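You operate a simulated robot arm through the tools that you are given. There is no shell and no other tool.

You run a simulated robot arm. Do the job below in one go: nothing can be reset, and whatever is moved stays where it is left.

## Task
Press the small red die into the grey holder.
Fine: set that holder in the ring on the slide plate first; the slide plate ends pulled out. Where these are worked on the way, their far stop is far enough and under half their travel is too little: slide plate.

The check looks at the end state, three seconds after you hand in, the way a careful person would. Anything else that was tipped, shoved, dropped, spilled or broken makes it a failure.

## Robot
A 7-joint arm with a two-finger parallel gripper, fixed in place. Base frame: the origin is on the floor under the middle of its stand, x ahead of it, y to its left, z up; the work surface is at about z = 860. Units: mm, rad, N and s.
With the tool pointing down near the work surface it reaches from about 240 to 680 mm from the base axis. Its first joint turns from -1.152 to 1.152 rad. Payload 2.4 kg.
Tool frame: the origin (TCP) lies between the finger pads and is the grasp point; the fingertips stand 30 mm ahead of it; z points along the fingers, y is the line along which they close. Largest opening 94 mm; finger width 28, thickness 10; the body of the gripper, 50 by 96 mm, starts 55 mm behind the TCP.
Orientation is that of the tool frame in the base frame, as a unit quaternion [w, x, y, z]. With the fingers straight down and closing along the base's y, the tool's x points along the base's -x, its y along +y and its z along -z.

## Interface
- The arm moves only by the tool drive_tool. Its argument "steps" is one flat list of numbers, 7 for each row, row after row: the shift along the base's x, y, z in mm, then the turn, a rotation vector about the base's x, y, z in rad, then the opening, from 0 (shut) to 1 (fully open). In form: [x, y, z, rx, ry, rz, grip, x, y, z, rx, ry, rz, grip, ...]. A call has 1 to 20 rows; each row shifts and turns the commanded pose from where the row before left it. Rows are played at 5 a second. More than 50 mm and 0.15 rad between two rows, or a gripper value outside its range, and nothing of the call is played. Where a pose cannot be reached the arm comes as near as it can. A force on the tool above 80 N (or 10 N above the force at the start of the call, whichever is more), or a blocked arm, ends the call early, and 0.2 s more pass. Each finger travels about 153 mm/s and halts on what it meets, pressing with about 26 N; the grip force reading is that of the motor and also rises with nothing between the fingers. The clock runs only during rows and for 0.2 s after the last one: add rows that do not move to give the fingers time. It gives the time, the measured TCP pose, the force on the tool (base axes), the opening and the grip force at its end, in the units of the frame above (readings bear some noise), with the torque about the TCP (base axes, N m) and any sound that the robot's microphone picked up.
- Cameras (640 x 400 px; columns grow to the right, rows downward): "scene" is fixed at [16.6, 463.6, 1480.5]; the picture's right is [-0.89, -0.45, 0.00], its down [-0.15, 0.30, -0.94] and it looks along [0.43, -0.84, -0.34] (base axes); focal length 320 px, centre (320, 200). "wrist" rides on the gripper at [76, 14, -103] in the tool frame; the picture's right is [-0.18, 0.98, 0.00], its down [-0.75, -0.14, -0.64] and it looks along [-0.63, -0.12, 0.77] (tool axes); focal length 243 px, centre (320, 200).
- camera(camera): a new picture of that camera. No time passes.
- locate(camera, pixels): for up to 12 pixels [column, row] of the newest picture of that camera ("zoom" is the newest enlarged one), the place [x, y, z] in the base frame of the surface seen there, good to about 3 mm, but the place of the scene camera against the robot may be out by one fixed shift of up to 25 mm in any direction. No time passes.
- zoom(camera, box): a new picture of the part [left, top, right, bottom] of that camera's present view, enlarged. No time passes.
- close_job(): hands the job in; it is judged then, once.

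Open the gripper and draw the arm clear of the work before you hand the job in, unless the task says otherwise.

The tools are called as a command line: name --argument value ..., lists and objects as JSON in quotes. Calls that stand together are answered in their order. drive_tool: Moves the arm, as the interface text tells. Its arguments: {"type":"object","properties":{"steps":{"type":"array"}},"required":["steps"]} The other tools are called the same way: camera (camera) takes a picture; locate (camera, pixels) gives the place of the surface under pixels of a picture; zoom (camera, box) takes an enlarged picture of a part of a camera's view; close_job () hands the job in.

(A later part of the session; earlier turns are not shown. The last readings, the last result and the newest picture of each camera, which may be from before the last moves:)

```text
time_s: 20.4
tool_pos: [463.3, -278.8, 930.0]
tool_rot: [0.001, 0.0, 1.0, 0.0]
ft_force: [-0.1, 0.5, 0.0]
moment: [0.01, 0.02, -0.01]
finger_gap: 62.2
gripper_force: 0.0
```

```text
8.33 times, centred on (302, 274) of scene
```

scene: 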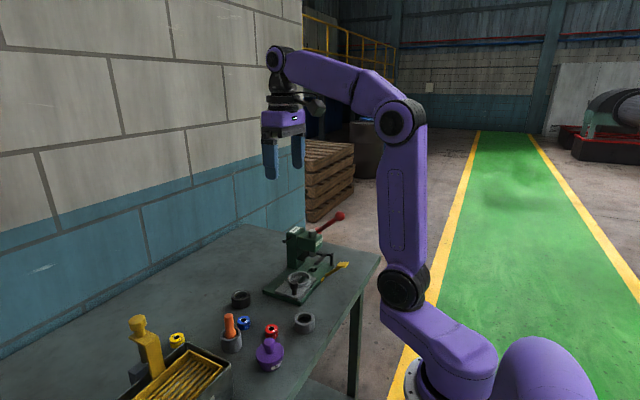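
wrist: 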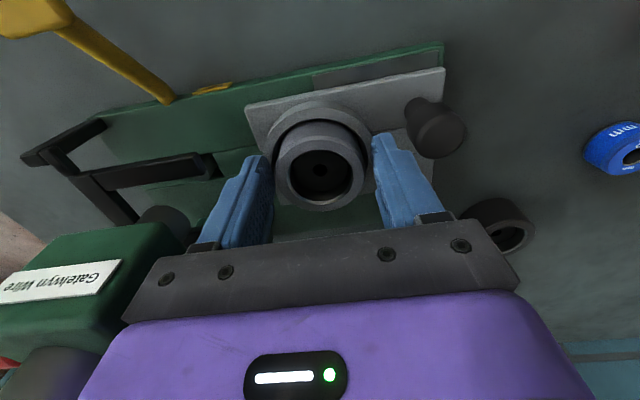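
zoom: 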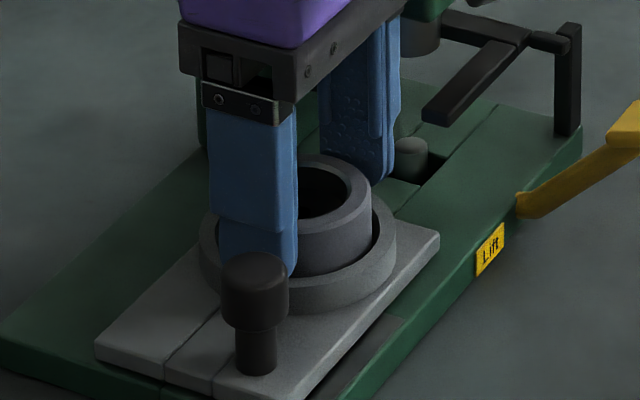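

The holder dropped into the ring. I raise straight up and inspect its seating from above.

drive_tool --steps '[0, 0, 10, 0, 0, 0, 0.66, 0, 0, 40, 0, 0, 0, 0.66, 0, 0, 45, 0, 0, 0, 0.66, 0, 0, 35, 0, 0, 0, 0.66, 0, 0, 0, 0, 0, 0, 1, 0, 0, 0, 0, 0, 0, 1]'

camera --camera "wrist"

zoom --camera "wrist" --box '[260, 40, 380, 140]'

```text
time_s: 21.8
tool_pos: [463.0, -278.6, 1061.6]
tool_rot: [0.001, -0.001, 1.0, 0.0]
ft_force: [0.4, -0.6, -0.4]
moment: [-0.04, -0.01, -0.01]
finger_gap: 94.2
gripper_force: 0.1
```

```text
taken
```

wrist: 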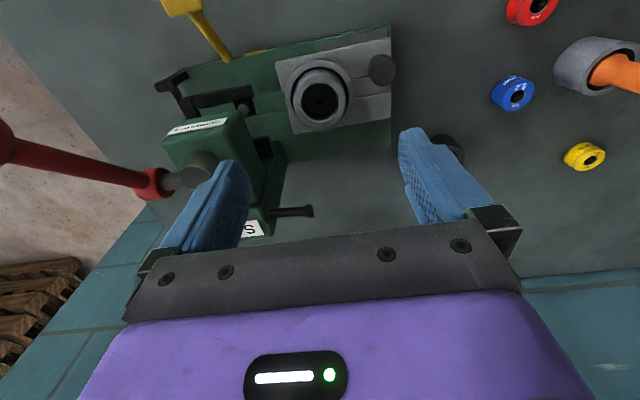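

```text
4.00 times, centred on (320, 90) of wrist
```

zoom: 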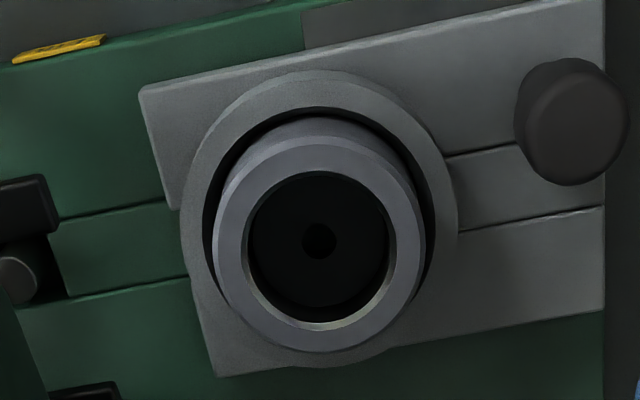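

The holder sits inside the ring. I measure its rim: height should be ≈915 and centre for the die placement.

locate --camera "zoom" --pixels '[[224, 245], [412, 245], [318, 152], [318, 342], [255, 175], [385, 315], [385, 178], [252, 315], [190, 230], [448, 230], [315, 85], [210, 320]]'

```text
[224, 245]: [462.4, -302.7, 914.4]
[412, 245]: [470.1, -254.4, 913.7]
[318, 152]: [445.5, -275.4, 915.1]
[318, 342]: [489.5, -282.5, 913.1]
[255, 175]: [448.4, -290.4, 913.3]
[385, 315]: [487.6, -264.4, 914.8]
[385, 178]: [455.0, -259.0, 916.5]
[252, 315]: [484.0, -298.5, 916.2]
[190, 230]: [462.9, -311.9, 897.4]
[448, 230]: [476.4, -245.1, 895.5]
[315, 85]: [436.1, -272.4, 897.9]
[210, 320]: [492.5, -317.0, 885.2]
```

Rim is level at z≈914.6, centre ≈ (467.8, −278.4): the holder is seated flat in the ring. Next the die; I check the neighbours around it first.

locate --camera "wrist" --pixels '[[520, 12], [540, 14], [515, 84], [500, 90], [530, 95], [570, 55], [600, 45], [585, 155], [620, 85], [560, 75]]'

camera --camera "scene"

```text
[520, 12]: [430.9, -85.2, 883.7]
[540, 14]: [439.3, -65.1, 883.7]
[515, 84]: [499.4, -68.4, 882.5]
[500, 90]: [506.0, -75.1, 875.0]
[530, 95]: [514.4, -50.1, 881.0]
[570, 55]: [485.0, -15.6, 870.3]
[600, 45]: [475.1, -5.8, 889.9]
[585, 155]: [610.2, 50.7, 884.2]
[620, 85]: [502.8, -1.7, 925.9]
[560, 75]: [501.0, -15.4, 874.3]
```

```text
taken
```

scene: 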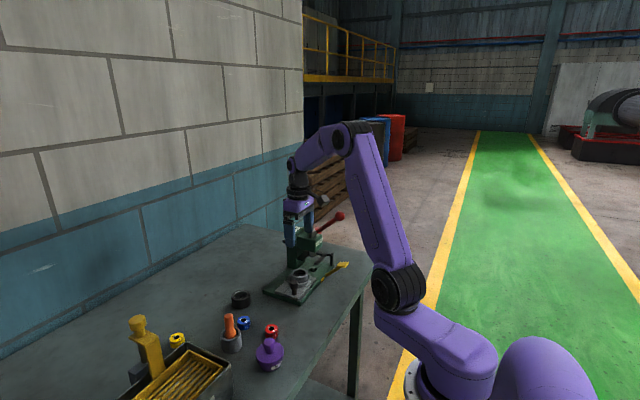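

Blue die is ~78 mm away in x and the cup farther, so closing along y on the red die with a ~60 mm opening is clear. I move above it at z≈1000.

drive_tool --steps '[-7.3, 42.04, 0, 0, 0, 0, 0.65, -7.3, 42.04, 0, 0, 0, 0, 0.65, -7.3, 42.04, -15, 0, 0, 0, 0.65, -7.3, 42.04, -15, 0, 0, 0, 0.65, -7.3, 42.04, -15, 0, 0, 0, 0.65, 0, 0, -14.2, 0, 0, 0, 0.65, 0, 0, 0, 0, 0, 0, 0.65, 0, 0, 0, 0, 0, 0, 0.65]'

camera --camera "wrist"

```text
time_s: 23.6
tool_pos: [429.0, -69.2, 1002.5]
tool_rot: [0.002, 0.001, 1.0, 0.0]
ft_force: [-0.2, 1.0, 0.7]
moment: [0.0, 0.02, -0.03]
finger_gap: 60.9
gripper_force: 0.1
```

```text
taken
```

wrist: 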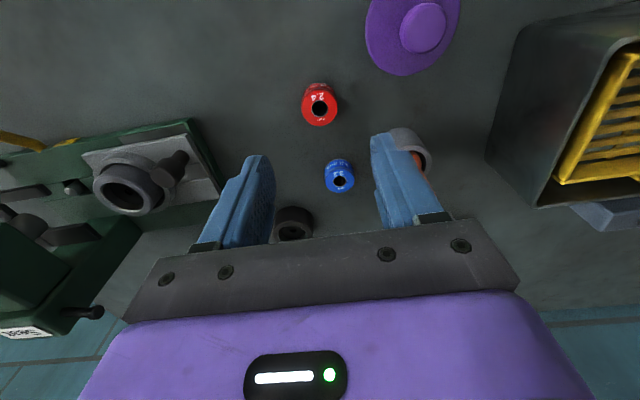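

zoom --camera "wrist" --box '[288, 78, 352, 130]'

```text
7.69 times, centred on (320, 104) of wrist
```

zoom: 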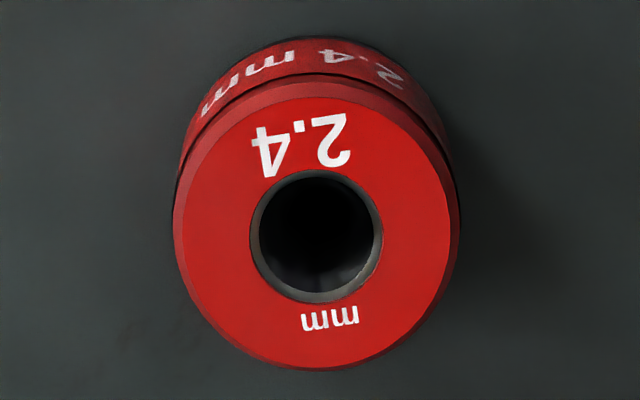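

The die is isolated between the finger lines. I locate its rim for the exact centre.

locate --camera "zoom" --pixels '[[182, 230], [448, 230], [312, 105], [318, 360], [225, 140], [410, 325], [408, 145], [222, 325], [245, 235], [390, 235], [316, 160], [318, 308]]'

locate --camera "wrist" --pixels '[[372, 45], [400, 72], [385, 10], [420, 30], [410, 150]]'

```text
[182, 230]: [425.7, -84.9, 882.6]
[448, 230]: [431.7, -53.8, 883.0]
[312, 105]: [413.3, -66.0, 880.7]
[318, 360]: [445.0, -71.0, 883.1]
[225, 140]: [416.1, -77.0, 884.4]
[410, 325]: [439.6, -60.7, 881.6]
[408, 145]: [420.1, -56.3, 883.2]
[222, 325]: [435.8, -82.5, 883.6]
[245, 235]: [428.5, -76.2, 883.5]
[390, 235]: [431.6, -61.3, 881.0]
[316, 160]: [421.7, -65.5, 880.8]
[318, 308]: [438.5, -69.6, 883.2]
```

```text
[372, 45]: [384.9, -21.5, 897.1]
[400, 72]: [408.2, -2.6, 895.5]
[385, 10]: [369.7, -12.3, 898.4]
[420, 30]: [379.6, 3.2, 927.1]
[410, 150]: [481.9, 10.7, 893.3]
```

Die centre ≈ (429, −68.8), top z≈882.5. I descend to TCP z 895 with fingers straddling it along y.

drive_tool --steps '[0, 1, -40, 0, 0, 0, 0.65, 0, 0, -35, 0, 0, 0, 0.65, 0, 0, -20, 0, 0, 0, 0.65, 0, 0, -10, 0, 0, 0, 0.65, 0, 0, 0, 0, 0, 0, 0.65]'

camera --camera "wrist"

```text
time_s: 24.8
tool_pos: [429.7, -67.8, 895.8]
tool_rot: [0.0, 0.001, 1.0, 0.0]
ft_force: [0.5, -0.2, 0.8]
moment: [-0.01, 0.0, 0.0]
finger_gap: 61.2
gripper_force: 0.2
```

```text
taken
```

wrist: 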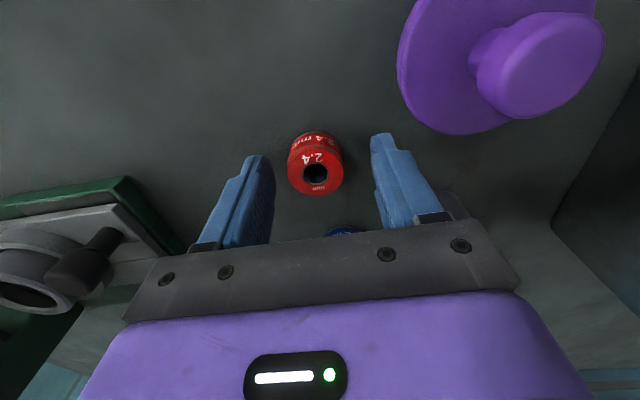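

The die's top centre shows at (315.5,172), within ~3 mm of the axis. Closing and checking grip.

drive_tool --steps '[0, 0, 0, 0, 0, 0, 0.35, 0, 0, 0, 0, 0, 0, 0.25, 0, 0, 0, 0, 0, 0, 0.15, 0, 0, 0, 0, 0, 0, 0.15]'

zoom --camera "wrist" --box '[250, 110, 390, 220]'

```text
time_s: 25.8
tool_pos: [430.0, -66.8, 895.9]
tool_rot: [0.001, 0.0, 1.0, 0.001]
ft_force: [-0.4, -0.5, 0.5]
moment: [0.07, -0.02, 0.02]
finger_gap: 32.9
gripper_force: 26.3
```

```text
3.64 times, centred on (320, 165) of wrist
```

zoom: 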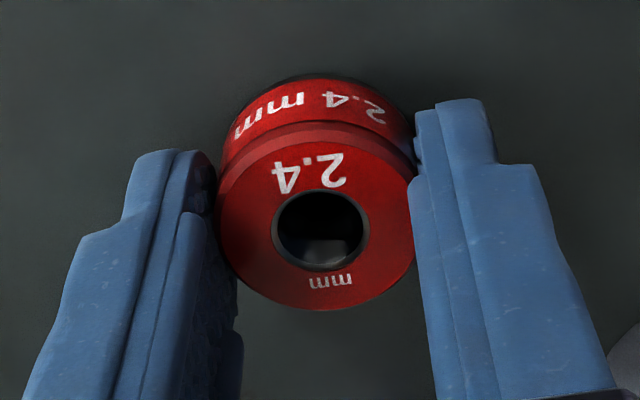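

Gripped at 32.9 mm, 26 N. Lifting, then carrying it at z≈1055 to above the holder.

drive_tool --steps '[0, 0, 5, 0, 0, 0, 0.15, 0, 0, 15, 0, 0, 0, 0.15, 0, 0, 40, 0, 0, 0, 0.15, 0, 0, 50, 0, 0, 0, 0.15, 0, 0, 50, 0, 0, 0, 0.15, 0, 0, 0, 0, 0, 0, 0.15]'

camera --camera "wrist"

```text
time_s: 27.2
tool_pos: [426.0, -67.4, 1050.3]
tool_rot: [0.001, 0.0, 1.0, 0.0]
ft_force: [-0.2, 0.6, -1.5]
moment: [0.0, -0.02, 0.01]
finger_gap: 33.1
gripper_force: 26.1
```

```text
taken
```

wrist: 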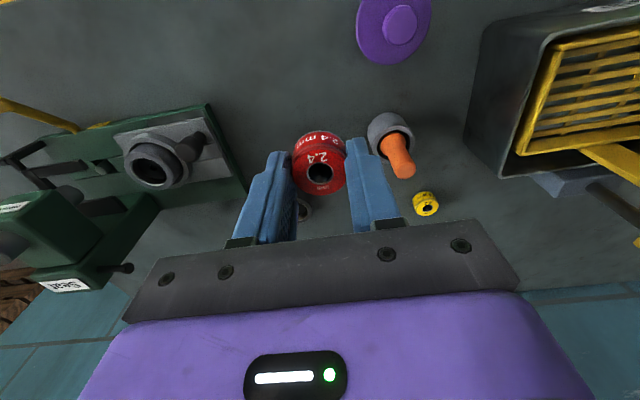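

Die held. I move above the holder.

drive_tool --steps '[7.5, -41.94, 0, 0, 0, 0, 0.15, 7.5, -41.94, 0, 0, 0, 0, 0.15, 7.5, -41.94, 0, 0, 0, 0, 0.15, 7.5, -41.94, 0, 0, 0, 0, 0.15, 7.5, -41.94, 0, 0, 0, 0, 0.15, 0, 0, 0, 0, 0, 0, 0.15, 0, 0, 0, 0, 0, 0, 0.15]'

camera --camera "wrist"

zoom --camera "wrist" --box '[264, 110, 376, 200]'

zoom --camera "wrist" --box '[260, 40, 380, 140]'

```text
time_s: 28.8
tool_pos: [465.5, -277.1, 1053.0]
tool_rot: [0.001, 0.0, 1.0, 0.0]
ft_force: [0.9, -0.2, -0.4]
moment: [-0.05, 0.0, -0.04]
finger_gap: 33.2
gripper_force: 25.9
```

```text
taken
```

wrist: 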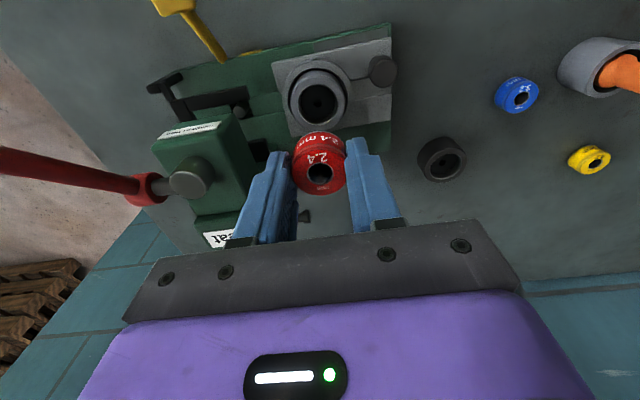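

```text
4.44 times, centred on (320, 155) of wrist
```

zoom: 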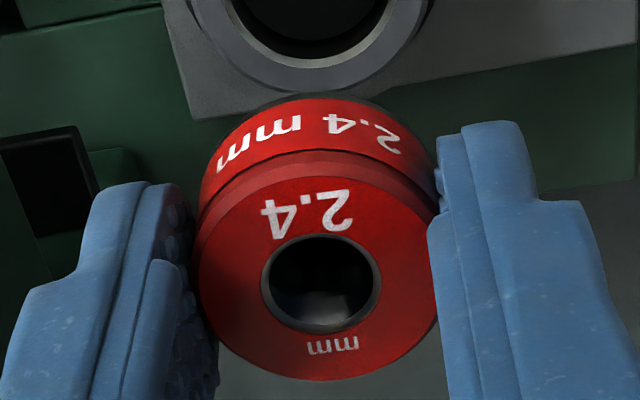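

```text
4.00 times, centred on (320, 90) of wrist
```

zoom: 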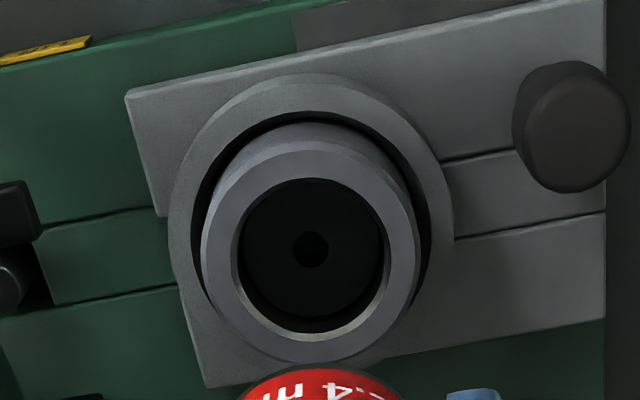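

Now I measure the holder rim in this zoom, then the held die, for the relative offset.

locate --camera "zoom" --pixels '[[218, 255], [404, 250], [308, 160], [312, 350], [245, 188], [378, 320], [374, 185], [248, 322], [235, 210], [385, 300], [310, 172], [312, 342]]'

zoom --camera "wrist" --box '[264, 110, 376, 200]'

locate --camera "zoom" --pixels '[[208, 270], [428, 280], [325, 172], [316, 372], [240, 200], [398, 345], [405, 205], [235, 345], [252, 280], [385, 285], [320, 225], [318, 340]]'

```text
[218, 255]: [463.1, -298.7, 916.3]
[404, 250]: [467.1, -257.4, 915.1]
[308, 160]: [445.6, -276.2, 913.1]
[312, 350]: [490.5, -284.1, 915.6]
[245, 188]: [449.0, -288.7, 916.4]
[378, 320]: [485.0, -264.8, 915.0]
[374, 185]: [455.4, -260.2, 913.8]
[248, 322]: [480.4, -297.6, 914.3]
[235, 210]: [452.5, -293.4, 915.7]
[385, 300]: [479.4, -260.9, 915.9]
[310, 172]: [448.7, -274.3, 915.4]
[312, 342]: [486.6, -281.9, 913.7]
```

```text
4.44 times, centred on (320, 155) of wrist
```

zoom: 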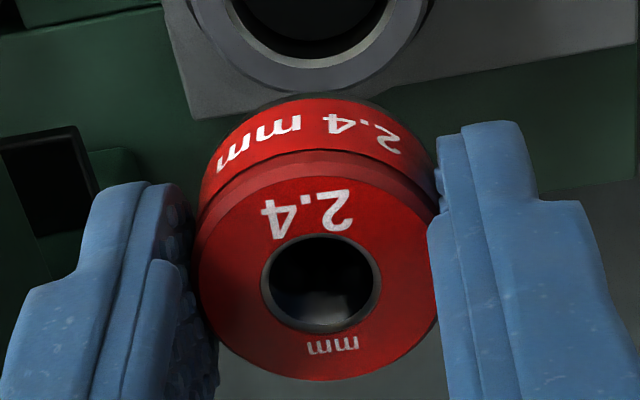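

```text
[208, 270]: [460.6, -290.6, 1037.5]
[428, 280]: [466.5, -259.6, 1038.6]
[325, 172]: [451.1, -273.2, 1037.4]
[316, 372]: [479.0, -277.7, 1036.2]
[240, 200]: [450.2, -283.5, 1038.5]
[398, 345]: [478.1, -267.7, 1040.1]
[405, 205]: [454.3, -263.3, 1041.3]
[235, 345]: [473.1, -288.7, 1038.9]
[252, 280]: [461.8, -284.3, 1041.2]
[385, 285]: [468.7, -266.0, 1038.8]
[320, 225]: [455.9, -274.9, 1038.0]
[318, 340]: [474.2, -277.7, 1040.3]
```

Holder ≈ (467.2, −278.3), die ≈ (464.5, −275.6). I shift (+2.6, −2.6) and descend to ~18 mm above the rim for a closer check.

drive_tool --steps '[2.6, -2.6, 0, 0, 0, 0, 0.15, 0, 0, -40, 0, 0, 0, 0.15, 0, 0, -35, 0, 0, 0, 0.15, 0, 0, -12, 0, 0, 0, 0.15, 0, 0, 0, 0, 0, 0, 0.15, 0, 0, 0, 0, 0, 0, 0.15]'

zoom --camera "wrist" --box '[250, 80, 390, 210]'

zoom --camera "scene" --box '[276, 248, 324, 288]'

```text
time_s: 30.2
tool_pos: [467.6, -281.1, 968.0]
tool_rot: [0.001, 0.0, 1.0, 0.0]
ft_force: [0.3, 0.0, -0.7]
moment: [-0.01, -0.01, 0.0]
finger_gap: 32.9
gripper_force: 25.4
```

```text
3.08 times, centred on (320, 145) of wrist
```

zoom: 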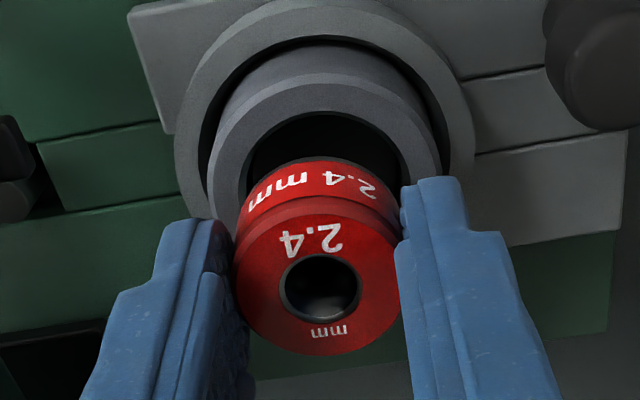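

```text
10.00 times, centred on (300, 268) of scene
```

zoom: 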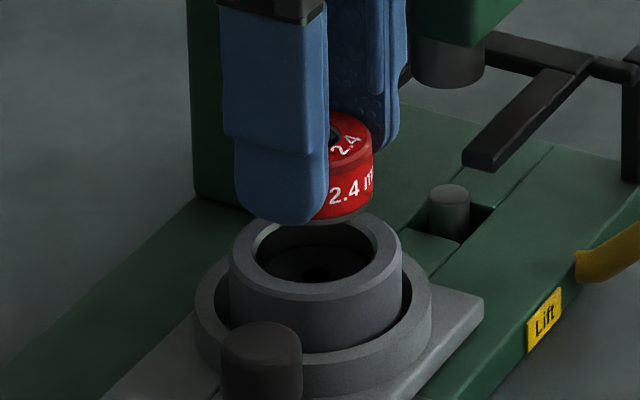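

Close above the bore now. I re-measure holder rim and die in one wrist zoom.

zoom --camera "wrist" --box '[250, 80, 390, 210]'

locate --camera "zoom" --pixels '[[222, 185], [230, 140], [265, 105], [325, 92], [380, 102], [420, 140], [432, 170], [240, 180], [412, 165], [325, 108]]'

locate --camera "zoom" --pixels '[[240, 280], [396, 285], [318, 205], [318, 350], [262, 230], [376, 335], [378, 228], [262, 335], [275, 285], [365, 285], [318, 250], [320, 325]]'

```text
3.08 times, centred on (320, 145) of wrist
```

zoom: 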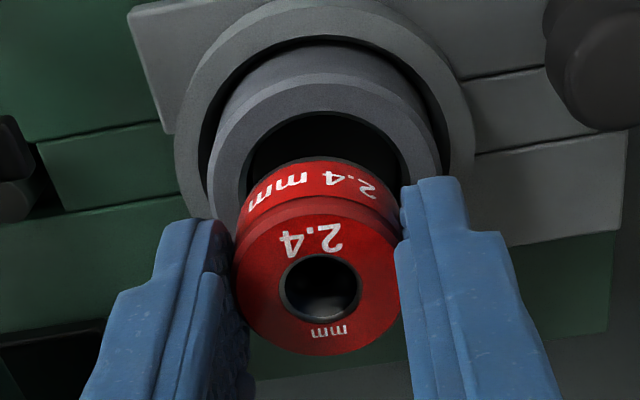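

```text
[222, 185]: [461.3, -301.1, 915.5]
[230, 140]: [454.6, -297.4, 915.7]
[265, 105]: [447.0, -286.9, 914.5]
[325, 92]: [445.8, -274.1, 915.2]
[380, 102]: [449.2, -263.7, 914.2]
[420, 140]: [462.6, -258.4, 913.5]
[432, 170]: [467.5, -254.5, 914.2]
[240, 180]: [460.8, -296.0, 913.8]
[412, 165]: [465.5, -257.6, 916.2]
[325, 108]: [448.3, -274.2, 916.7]
```

```text
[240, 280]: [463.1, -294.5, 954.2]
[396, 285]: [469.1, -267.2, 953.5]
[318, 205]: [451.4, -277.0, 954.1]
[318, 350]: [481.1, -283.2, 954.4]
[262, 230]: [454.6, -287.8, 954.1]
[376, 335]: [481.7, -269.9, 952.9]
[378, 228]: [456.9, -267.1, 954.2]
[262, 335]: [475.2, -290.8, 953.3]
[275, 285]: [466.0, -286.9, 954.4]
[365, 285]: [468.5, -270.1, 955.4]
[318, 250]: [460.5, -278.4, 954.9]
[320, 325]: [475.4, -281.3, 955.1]
```

Die ≈ (467, −279.5) vs bore ≈ (467.3, −278.1). I correct by (+0.3, +1.3) and descend to just above the rim, then go in small force-watched steps.

drive_tool --steps '[0.3, 1.3, 0, 0, 0, 0, 0.15, 0, 0, -6, 0, 0, 0, 0.15, 0, 0, -6, 0, 0, 0, 0.15, 0, 0, -3, 0, 0, 0, 0.15, 0, 0, 0, 0, 0, 0, 0.15]'

zoom --camera "scene" --box '[276, 248, 324, 288]'

zoom --camera "wrist" --box '[250, 80, 390, 210]'

```text
time_s: 31.4
tool_pos: [467.4, -279.3, 951.7]
tool_rot: [0.001, 0.0, 1.0, 0.0]
ft_force: [-0.1, 0.0, -1.4]
moment: [-0.01, 0.01, 0.02]
finger_gap: 32.9
gripper_force: 25.8
```

```text
10.00 times, centred on (300, 268) of scene
```

zoom: 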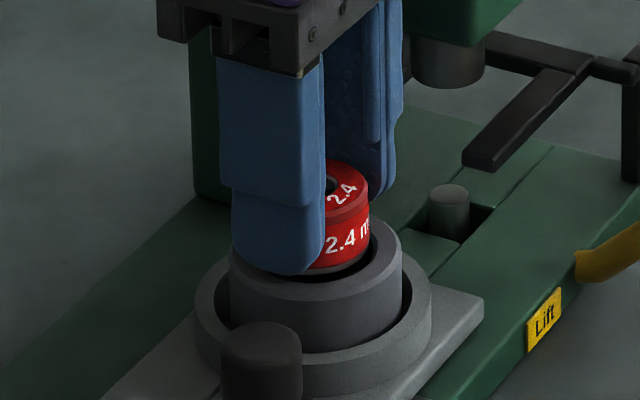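

```text
3.08 times, centred on (320, 145) of wrist
```

zoom: 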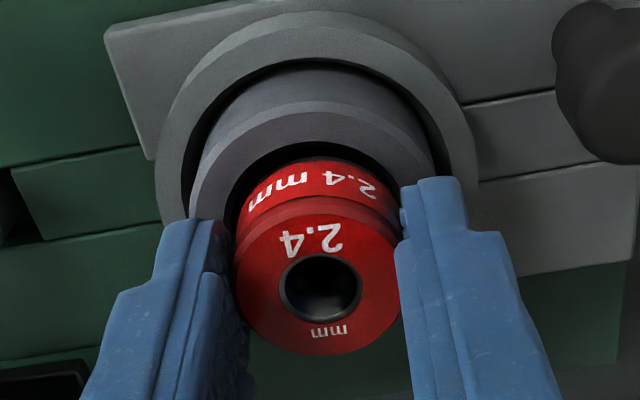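

Very near. I zoom tightly on the crescent between die and bore to judge centring.

zoom --camera "wrist" --box '[285, 105, 355, 155]'

zoom --camera "scene" --box '[292, 262, 324, 282]'

```text
8.00 times, centred on (320, 130) of wrist
```

zoom: 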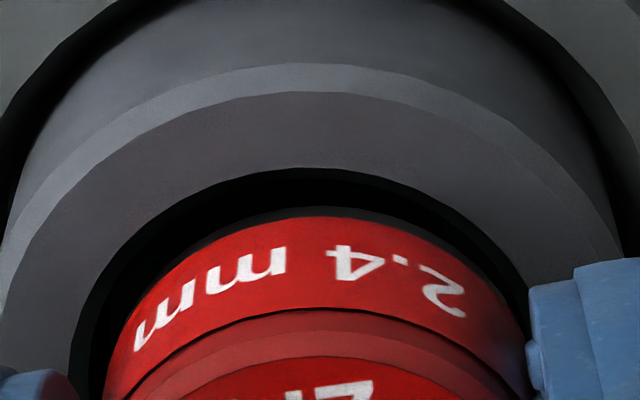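

```text
16.00 times, centred on (308, 272) of scene
```

zoom: 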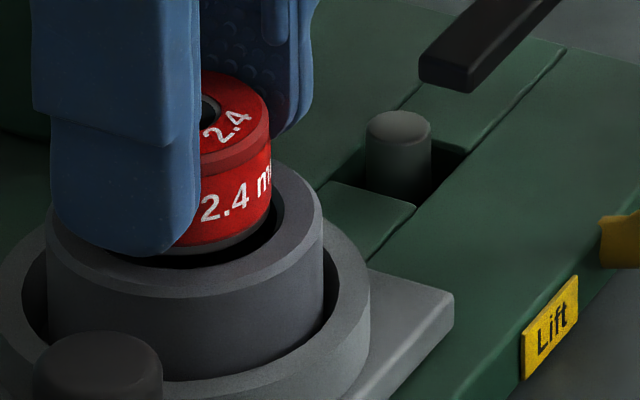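

Gaps are nearly symmetric (left ≈30 px, right ≈25 px; die apex ≈0.5 mm too far +y). I shift −0.4 mm in y and lower 3 mm, watching force.

drive_tool --steps '[0, -0.4, -1.5, 0, 0, 0, 0.15, 0, 0, -1.5, 0, 0, 0, 0.15, 0, 0, 0, 0, 0, 0, 0.15]'

zoom --camera "scene" --box '[284, 256, 324, 286]'

```text
time_s: 32.2
tool_pos: [467.7, -279.4, 949.3]
tool_rot: [0.002, 0.0, 1.0, 0.0]
ft_force: [0.4, 0.0, -1.5]
moment: [-0.01, 0.0, 0.02]
finger_gap: 32.9
gripper_force: 25.9
```

```text
13.33 times, centred on (304, 271) of scene
```

zoom: 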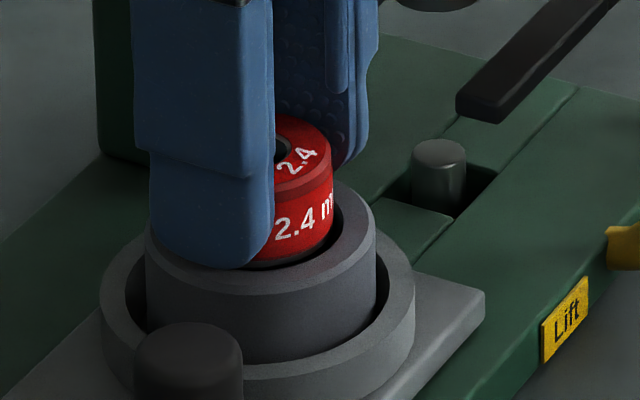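

No contact. Lowering another 2.5 mm.

drive_tool --steps '[0, 0, -1.3, 0, 0, 0, 0.15, 0, 0, -1.2, 0, 0, 0, 0.15, 0, 0, 0, 0, 0, 0, 0.15]'

zoom --camera "scene" --box '[284, 256, 324, 286]'

zoom --camera "wrist" --box '[250, 90, 390, 210]'

```text
time_s: 33.0
tool_pos: [467.3, -279.5, 948.1]
tool_rot: [0.002, 0.0, 1.0, 0.0]
ft_force: [-0.1, -0.1, -1.6]
moment: [-0.01, -0.01, -0.01]
finger_gap: 33.0
gripper_force: 26.1
```

```text
13.33 times, centred on (304, 271) of scene
```

zoom: 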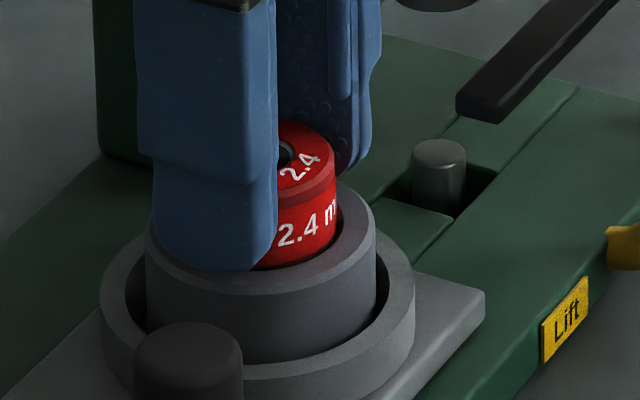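

```text
3.33 times, centred on (320, 150) of wrist
```

zoom: 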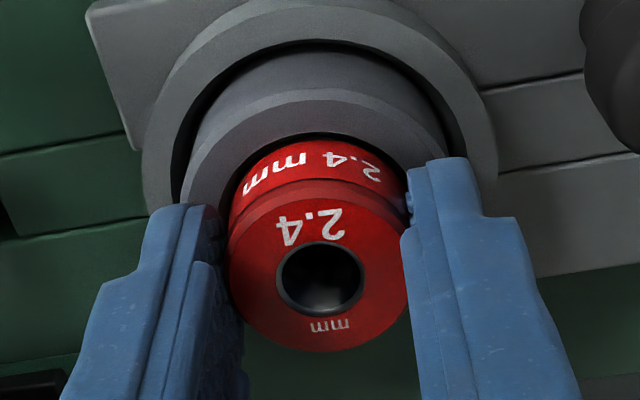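

The die is entering the bore cleanly with no load. Lowering another 2 mm until the fingertips are nearly on the rim.

drive_tool --steps '[0, 0, -1, 0, 0, 0, 0.15, 0, 0, -0.8, 0, 0, 0, 0.15, 0, 0, 0, 0, 0, 0, 0.15]'

zoom --camera "wrist" --box '[250, 90, 390, 210]'

```text
time_s: 33.8
tool_pos: [467.3, -280.2, 945.2]
tool_rot: [0.002, 0.0, 1.0, 0.0]
ft_force: [0.2, 0.3, -1.6]
moment: [0.02, -0.03, 0.01]
finger_gap: 33.0
gripper_force: 26.3
```

```text
3.33 times, centred on (320, 150) of wrist
```

zoom: 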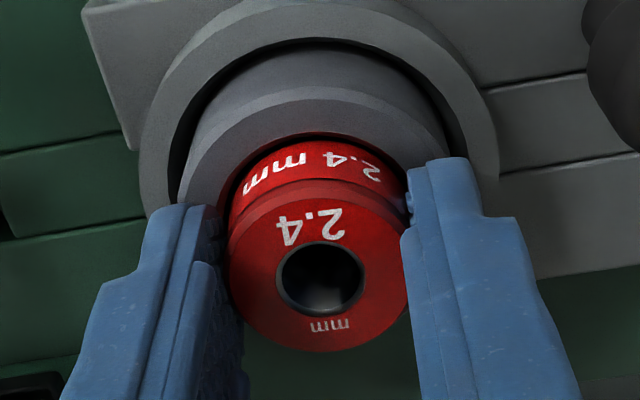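

Die is well into the bore mouth. Releasing gently.

drive_tool --steps '[0, 0, 0, 0, 0, 0, 0.38, 0, 0, 0, 0, 0, 0, 0.45, 0, 0, 0, 0, 0, 0, 0.45]'

zoom --camera "wrist" --box '[250, 90, 390, 210]'

zoom --camera "scene" --box '[284, 256, 324, 286]'

```text
time_s: 34.6
tool_pos: [467.9, -280.9, 946.4]
tool_rot: [0.0, 0.0, 1.0, -0.001]
ft_force: [0.5, 1.4, 0.1]
moment: [-0.02, 0.01, -0.01]
finger_gap: 42.4
gripper_force: 0.2
```

```text
3.33 times, centred on (320, 150) of wrist
```

zoom: 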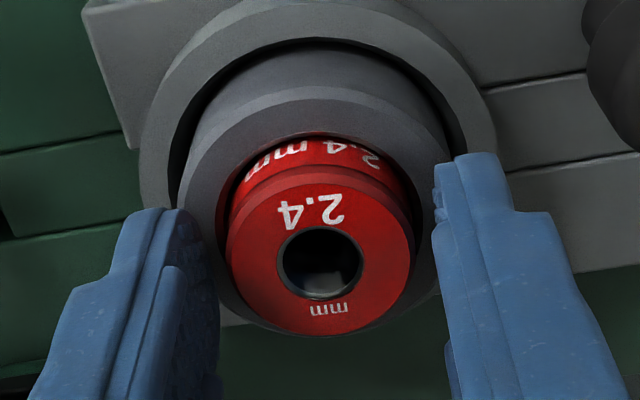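

```text
13.33 times, centred on (304, 271) of scene
```

zoom: 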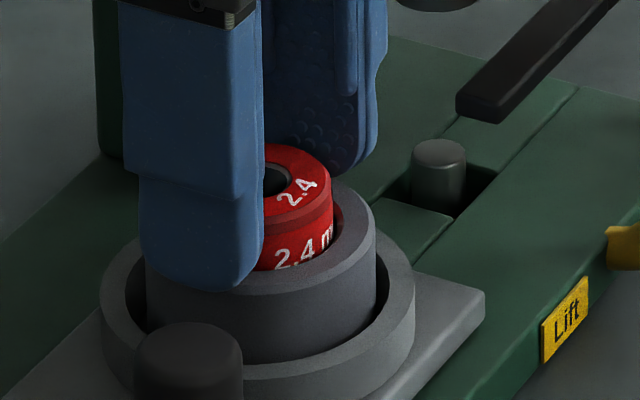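

The die slid deeper into its lead-in and sits upright. I check its top height against the ram bottom (≈932).

zoom --camera "wrist" --box '[250, 90, 390, 210]'

locate --camera "zoom" --pixels '[[240, 265], [400, 262], [318, 185], [322, 325], [265, 210], [380, 310], [260, 310], [380, 205], [320, 100], [210, 150]]'

```text
3.33 times, centred on (320, 150) of wrist
```

zoom: 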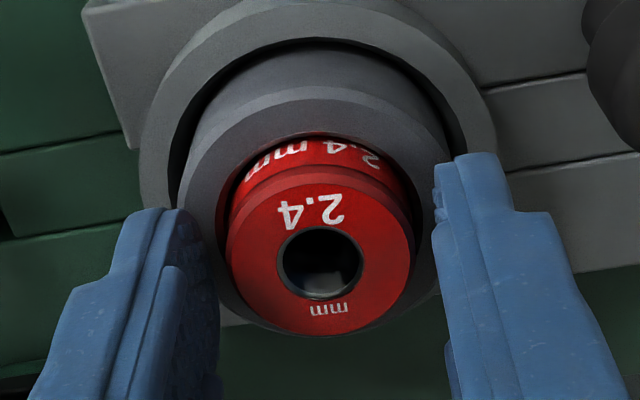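

```text
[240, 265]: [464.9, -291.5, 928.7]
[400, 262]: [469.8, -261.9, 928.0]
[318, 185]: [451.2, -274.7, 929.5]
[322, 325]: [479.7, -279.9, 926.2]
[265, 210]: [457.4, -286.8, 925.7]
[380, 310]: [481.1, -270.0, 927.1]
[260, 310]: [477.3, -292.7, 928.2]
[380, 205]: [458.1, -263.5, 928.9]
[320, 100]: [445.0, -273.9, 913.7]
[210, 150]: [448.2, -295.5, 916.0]
```

Die top is level at z≈928, so it clears the ram. I raise straight up and measure the knob.

drive_tool --steps '[0, 0, 5, 0, 0, 0, 0.48, 0, 0, 20, 0, 0, 0, 0.48, 0, 0, 40, 0, 0, 0, 0.48, 0, 0, 40, 0, 0, 0, 0.48, 0, 40, 10, 0, 0, 0, 0.48, 0, 0, 0, 0, 0, 0, 0.48]'

camera --camera "wrist"

zoom --camera "wrist" --box '[220, 40, 360, 140]'

```text
time_s: 36.0
tool_pos: [466.4, -241.9, 1061.3]
tool_rot: [0.0, 0.0, 1.0, 0.0]
ft_force: [-1.1, 0.6, 1.2]
moment: [0.0, -0.02, 0.0]
finger_gap: 45.0
gripper_force: 0.1
```

```text
taken
```

wrist: 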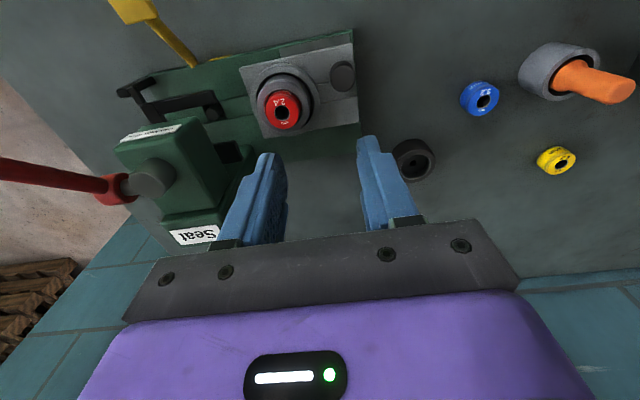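

```text
4.00 times, centred on (290, 90) of wrist
```

zoom: 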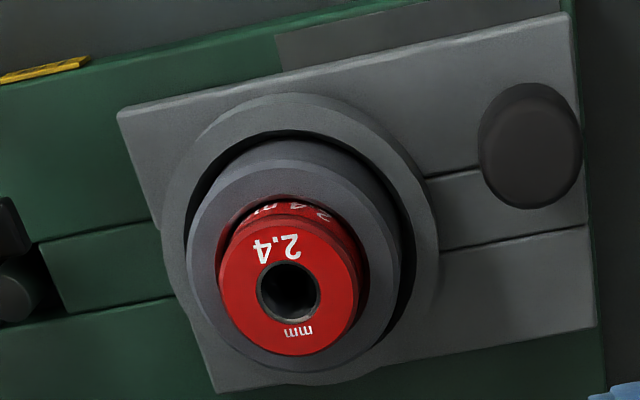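

Die sits nicely in the holder. Now locate the knob top, plate edges and base end.

locate --camera "zoom" --pixels '[[532, 150], [490, 150], [575, 150], [532, 100], [535, 200], [505, 115], [560, 185], [565, 60], [592, 310], [125, 115], [220, 385], [600, 350]]'

```text
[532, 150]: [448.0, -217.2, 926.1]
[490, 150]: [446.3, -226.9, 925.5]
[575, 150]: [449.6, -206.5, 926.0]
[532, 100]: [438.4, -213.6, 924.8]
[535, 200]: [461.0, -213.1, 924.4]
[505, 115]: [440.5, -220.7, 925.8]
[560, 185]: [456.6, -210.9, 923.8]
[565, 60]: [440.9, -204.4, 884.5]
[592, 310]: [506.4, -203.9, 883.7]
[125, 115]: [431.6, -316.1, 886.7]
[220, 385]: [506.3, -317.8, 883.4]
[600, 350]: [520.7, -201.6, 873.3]
```

Knob cap centre ≈ (448.8, −216), radius ≈11, top z 925. I turn −90° (fingers close along x) while moving above it at z≈985, then tilt slightly so the gripper body leans away from the press head.

drive_tool --steps '[-1.855, 2.109, -6.88, 0, 0, -0.1428, 0.65, -1.855, 2.109, -6.88, 0, 0, -0.1428, 0.65, -1.855, 2.109, -6.88, 0, 0, -0.1428, 0.65, -1.855, 2.109, -6.88, 0, 0, -0.1428, 0.65, -1.855, 2.109, -6.88, 0, 0, -0.1428, 0.65, -1.855, 2.109, -6.88, 0, 0, -0.1428, 0.65, -1.855, 2.109, -6.88, 0, 0, -0.1428, 0.65, -1.855, 2.109, -6.88, 0, 0, -0.1428, 0.65, -1.855, 2.109, -6.88, 0, 0, -0.1428, 0.65, -1.855, 2.109, -6.88, 0, 0, -0.1428, 0.65, -1.855, 2.109, -6.88, 0, 0, -0.1428, 0.65, 0, 0, 0, -0.14, 0, 0, 0.65, 0, 0, 0, 0, 0, 0, 0.65, 0, 0, 0, 0, 0, 0, 0.65]'

camera --camera "wrist"

zoom --camera "scene" --box '[240, 220, 360, 310]'

```text
time_s: 39.0
tool_pos: [448.4, -215.9, 985.0]
tool_rot: [0.049, 0.706, 0.705, -0.05]
ft_force: [-0.2, 0.3, -0.5]
moment: [0.01, 0.0, 0.02]
finger_gap: 61.3
gripper_force: 0.0
```

```text
taken
```

wrist: 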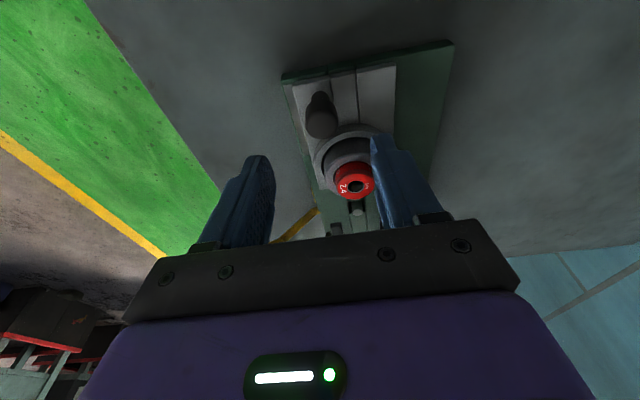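

```text
4.44 times, centred on (300, 265) of scene
```

zoom: 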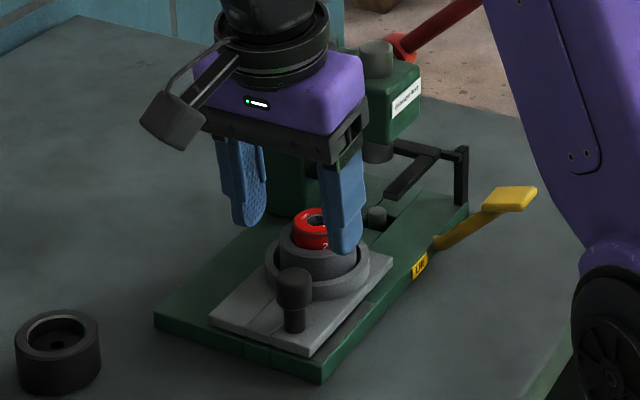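

The knob appears at (321,115), in line with the finger mid-plane (col 320). I descend to TCP z≈924 around the cap.

drive_tool --steps '[0, 0, -25, 0, 0, 0, 0.65, 0, 0, -20, 0, 0, 0, 0.65, 0, 0, -10, 0, 0, 0, 0.65, 0, 0, -6, 0, 0, 0, 0.65, 0, 0, 0, 0, 0, 0, 0.65]'

camera --camera "wrist"

zoom --camera "scene" --box '[250, 240, 340, 310]'

```text
time_s: 40.2
tool_pos: [447.6, -217.6, 924.9]
tool_rot: [0.05, 0.706, 0.705, -0.049]
ft_force: [-0.5, 0.6, -1.9]
moment: [0.0, 0.0, 0.01]
finger_gap: 61.0
gripper_force: 0.0
```

```text
taken
```

wrist: 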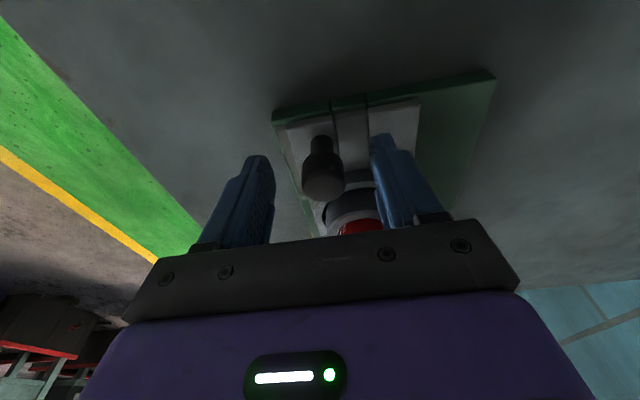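

```text
5.71 times, centred on (295, 275) of scene
```

zoom: 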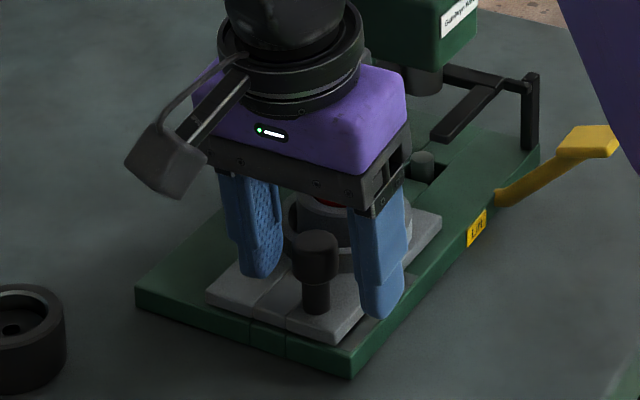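

Fingers straddle the knob cap (cap at (322,180), TCP at (320,187)). Closing on it.

drive_tool --steps '[0, 0, 0, 0, 0, 0, 0.35, 0, 0, 0, 0, 0, 0, 0.2, 0, 0, 0, 0, 0, 0, 0.1, 0, 0, 0, 0, 0, 0, 0.1]'

camera --camera "wrist"

```text
time_s: 41.2
tool_pos: [450.0, -217.3, 923.8]
tool_rot: [0.052, 0.705, 0.706, -0.05]
ft_force: [18.9, -0.3, -5.0]
moment: [-0.12, 0.23, 0.03]
finger_gap: 23.8
gripper_force: 45.2
```

```text
taken
```

wrist: 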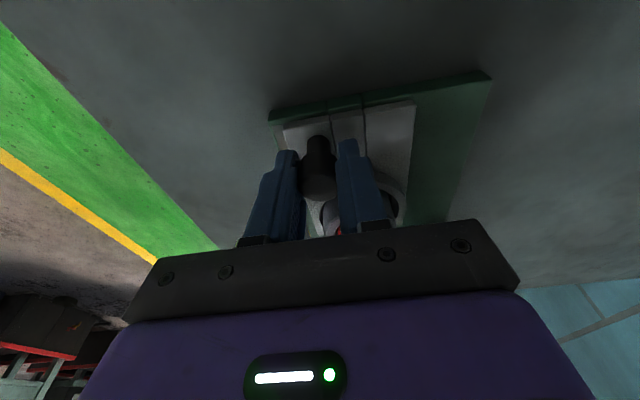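

Gripped (24 mm cap). There is an 18.9 N side load in +x, so I shift the command +1.5 mm in x to relieve it.

drive_tool --steps '[1.5, 0, 0, 0, 0, 0, 0.1, 0, 0, 0, 0, 0, 0, 0.1]'

```text
time_s: 41.8
tool_pos: [449.1, -216.6, 925.0]
tool_rot: [0.051, 0.705, 0.705, -0.051]
ft_force: [12.4, 1.0, 0.1]
moment: [-0.87, 0.16, 0.27]
finger_gap: 23.5
gripper_force: 45.0
```

Still 12 N; another +2 mm.

drive_tool --steps '[2, 0, 0, 0, 0, 0, 0.1, 0, 0, 0, 0, 0, 0, 0.1]'

```text
time_s: 42.4
tool_pos: [450.6, -216.8, 924.0]
tool_rot: [0.048, 0.706, 0.705, -0.05]
ft_force: [-1.8, 0.7, 10.4]
moment: [-0.37, -0.22, 0.05]
finger_gap: 23.6
gripper_force: 44.9
```

Side load gone. I start pushing the slide plate along −y gently and check that it moves.

drive_tool --steps '[0, -3, 0, 0, 0, 0, 0.1, 0, -4, 0, 0, 0, 0, 0.1, 0, -5, 0, 0, 0, 0, 0.1, 0, 0, 0, 0, 0, 0, 0.1]'

zoom --camera "scene" --box '[250, 230, 340, 310]'

```text
time_s: 43.4
tool_pos: [451.2, -228.8, 924.4]
tool_rot: [0.05, 0.706, 0.705, -0.05]
ft_force: [-0.4, -0.2, 10.0]
moment: [0.27, -0.37, -0.19]
finger_gap: 23.4
gripper_force: 45.0
```

```text
5.00 times, centred on (295, 270) of scene
```

zoom: 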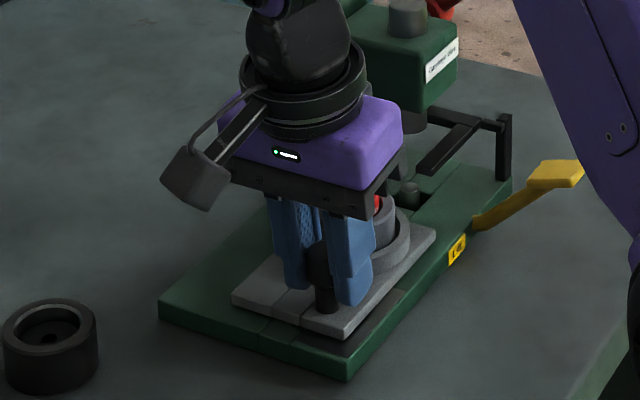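

The plate moves freely with the tool. I continue pushing smoothly another 54 mm.

drive_tool --steps '[0, -5, 0.3, 0, 0, 0, 0.1, 0, -6, 0.3, 0, 0, 0, 0.1, 0, -6, 0, 0, 0, 0, 0.1, 0, -6, 0, 0, 0, 0, 0.1, 0, -6, 0, 0, 0, 0, 0.1, 0, -6, 0, 0, 0, 0, 0.1, 0, -6, 0, 0, 0, 0, 0.1, 0, -5, 0, 0, 0, 0, 0.1, 0, -5, 0, 0, 0, 0, 0.1, 0, -3, 0, 0, 0, 0, 0.1, 0, 0, 0, 0, 0, 0, 0.1]'

zoom --camera "scene" --box '[260, 220, 350, 300]'

camera --camera "wrist"

```text
time_s: 45.8
tool_pos: [450.3, -282.3, 924.5]
tool_rot: [0.048, 0.706, 0.705, -0.052]
ft_force: [-0.3, -0.1, -25.5]
moment: [-0.62, -0.39, 0.15]
finger_gap: 23.7
gripper_force: 45.0
```

```text
5.00 times, centred on (305, 260) of scene
```

zoom: 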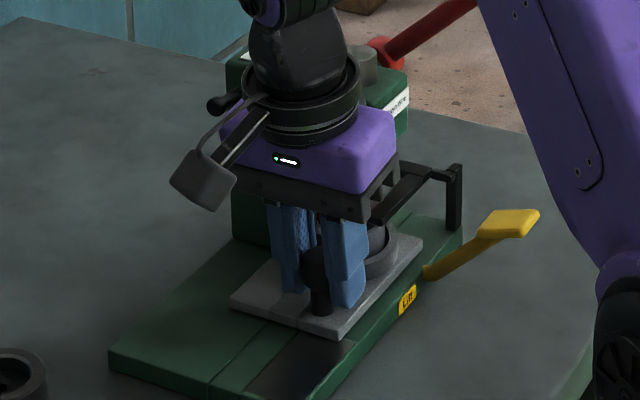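

```text
taken
```

wrist: 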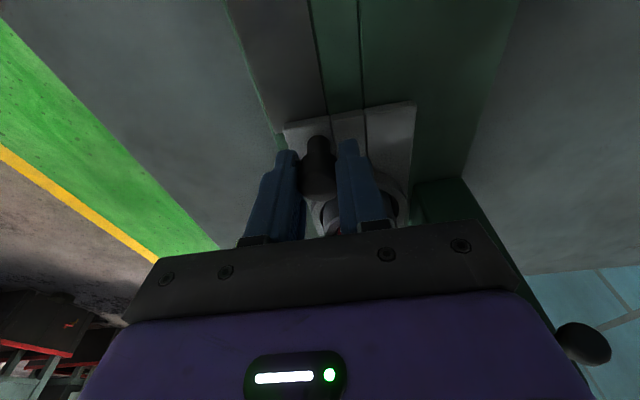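

Travelled 66 mm; I relieve the vertical pull by −0.4 mm and continue in smaller steps toward the far stop.

drive_tool --steps '[0, -3, -0.4, 0, 0, 0, 0.1, 0, -4, 0, 0, 0, 0, 0.1, 0, -4, 0, 0, 0, 0, 0.1, 0, -3, 0, 0, 0, 0, 0.1, 0, 0, 0, 0, 0, 0, 0.1]'

zoom --camera "scene" --box '[270, 230, 340, 290]'

```text
time_s: 47.0
tool_pos: [451.2, -297.5, 925.4]
tool_rot: [0.05, 0.706, 0.704, -0.051]
ft_force: [-8.1, 0.8, -9.3]
moment: [0.99, -0.24, -0.05]
finger_gap: 23.7
gripper_force: 44.8
```

```text
6.67 times, centred on (305, 260) of scene
```

zoom: 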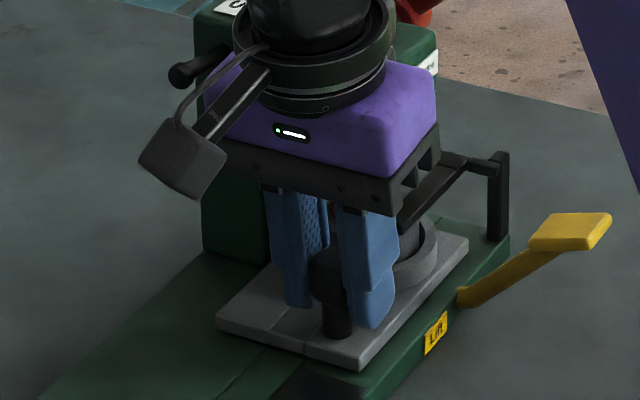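

81 mm in. Continuing in 2 mm steps, watching the y force for the stop.

drive_tool --steps '[-0.2, -2, 0, 0, 0, 0, 0.1, 0, -2, 0, 0, 0, 0, 0.1, 0, 0, 0, 0, 0, 0, 0.1]'

```text
time_s: 47.8
tool_pos: [451.1, -300.9, 924.1]
tool_rot: [0.049, 0.706, 0.705, -0.05]
ft_force: [-9.0, 0.5, -9.1]
moment: [0.44, -0.24, 0.02]
finger_gap: 24.0
gripper_force: 45.0
```

drive_tool --steps '[0, -2, 0, 0, 0, 0, 0.1, 0, -2, 0, 0, 0, 0, 0.1, 0, 0, 0, 0, 0, 0, 0.1]'

```text
time_s: 48.6
tool_pos: [449.2, -304.7, 925.1]
tool_rot: [0.05, 0.705, 0.705, -0.051]
ft_force: [-8.2, -1.9, 2.8]
moment: [0.71, 0.42, -0.09]
finger_gap: 23.4
gripper_force: 45.1
```

88 mm in, still free. Two more mm at a time.

drive_tool --steps '[0, -1.5, 0, 0, 0, 0, 0.1, 0, -1.5, 0, 0, 0, 0, 0.1, 0, 0, 0, 0, 0, 0, 0.1]'

```text
time_s: 49.4
tool_pos: [450.2, -305.9, 925.4]
tool_rot: [0.049, 0.705, 0.706, -0.051]
ft_force: [-14.2, 11.8, 1.8]
moment: [-2.12, -0.74, -0.35]
finger_gap: 23.6
gripper_force: 44.4
```

Force in y rose to +11.8 N: the plate is at its far stop. I look at the die under the ram before releasing.

zoom --camera "scene" --box '[280, 225, 340, 275]'

camera --camera "wrist"

```text
8.00 times, centred on (310, 250) of scene
```

zoom: 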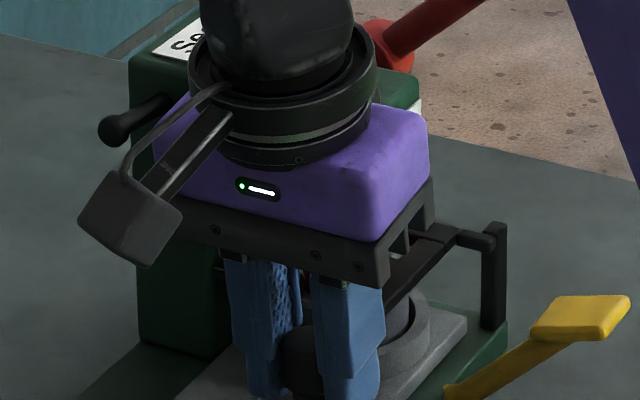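

```text
taken
```

wrist: 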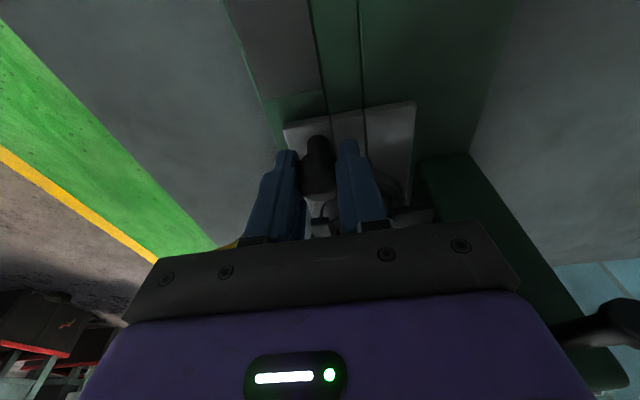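

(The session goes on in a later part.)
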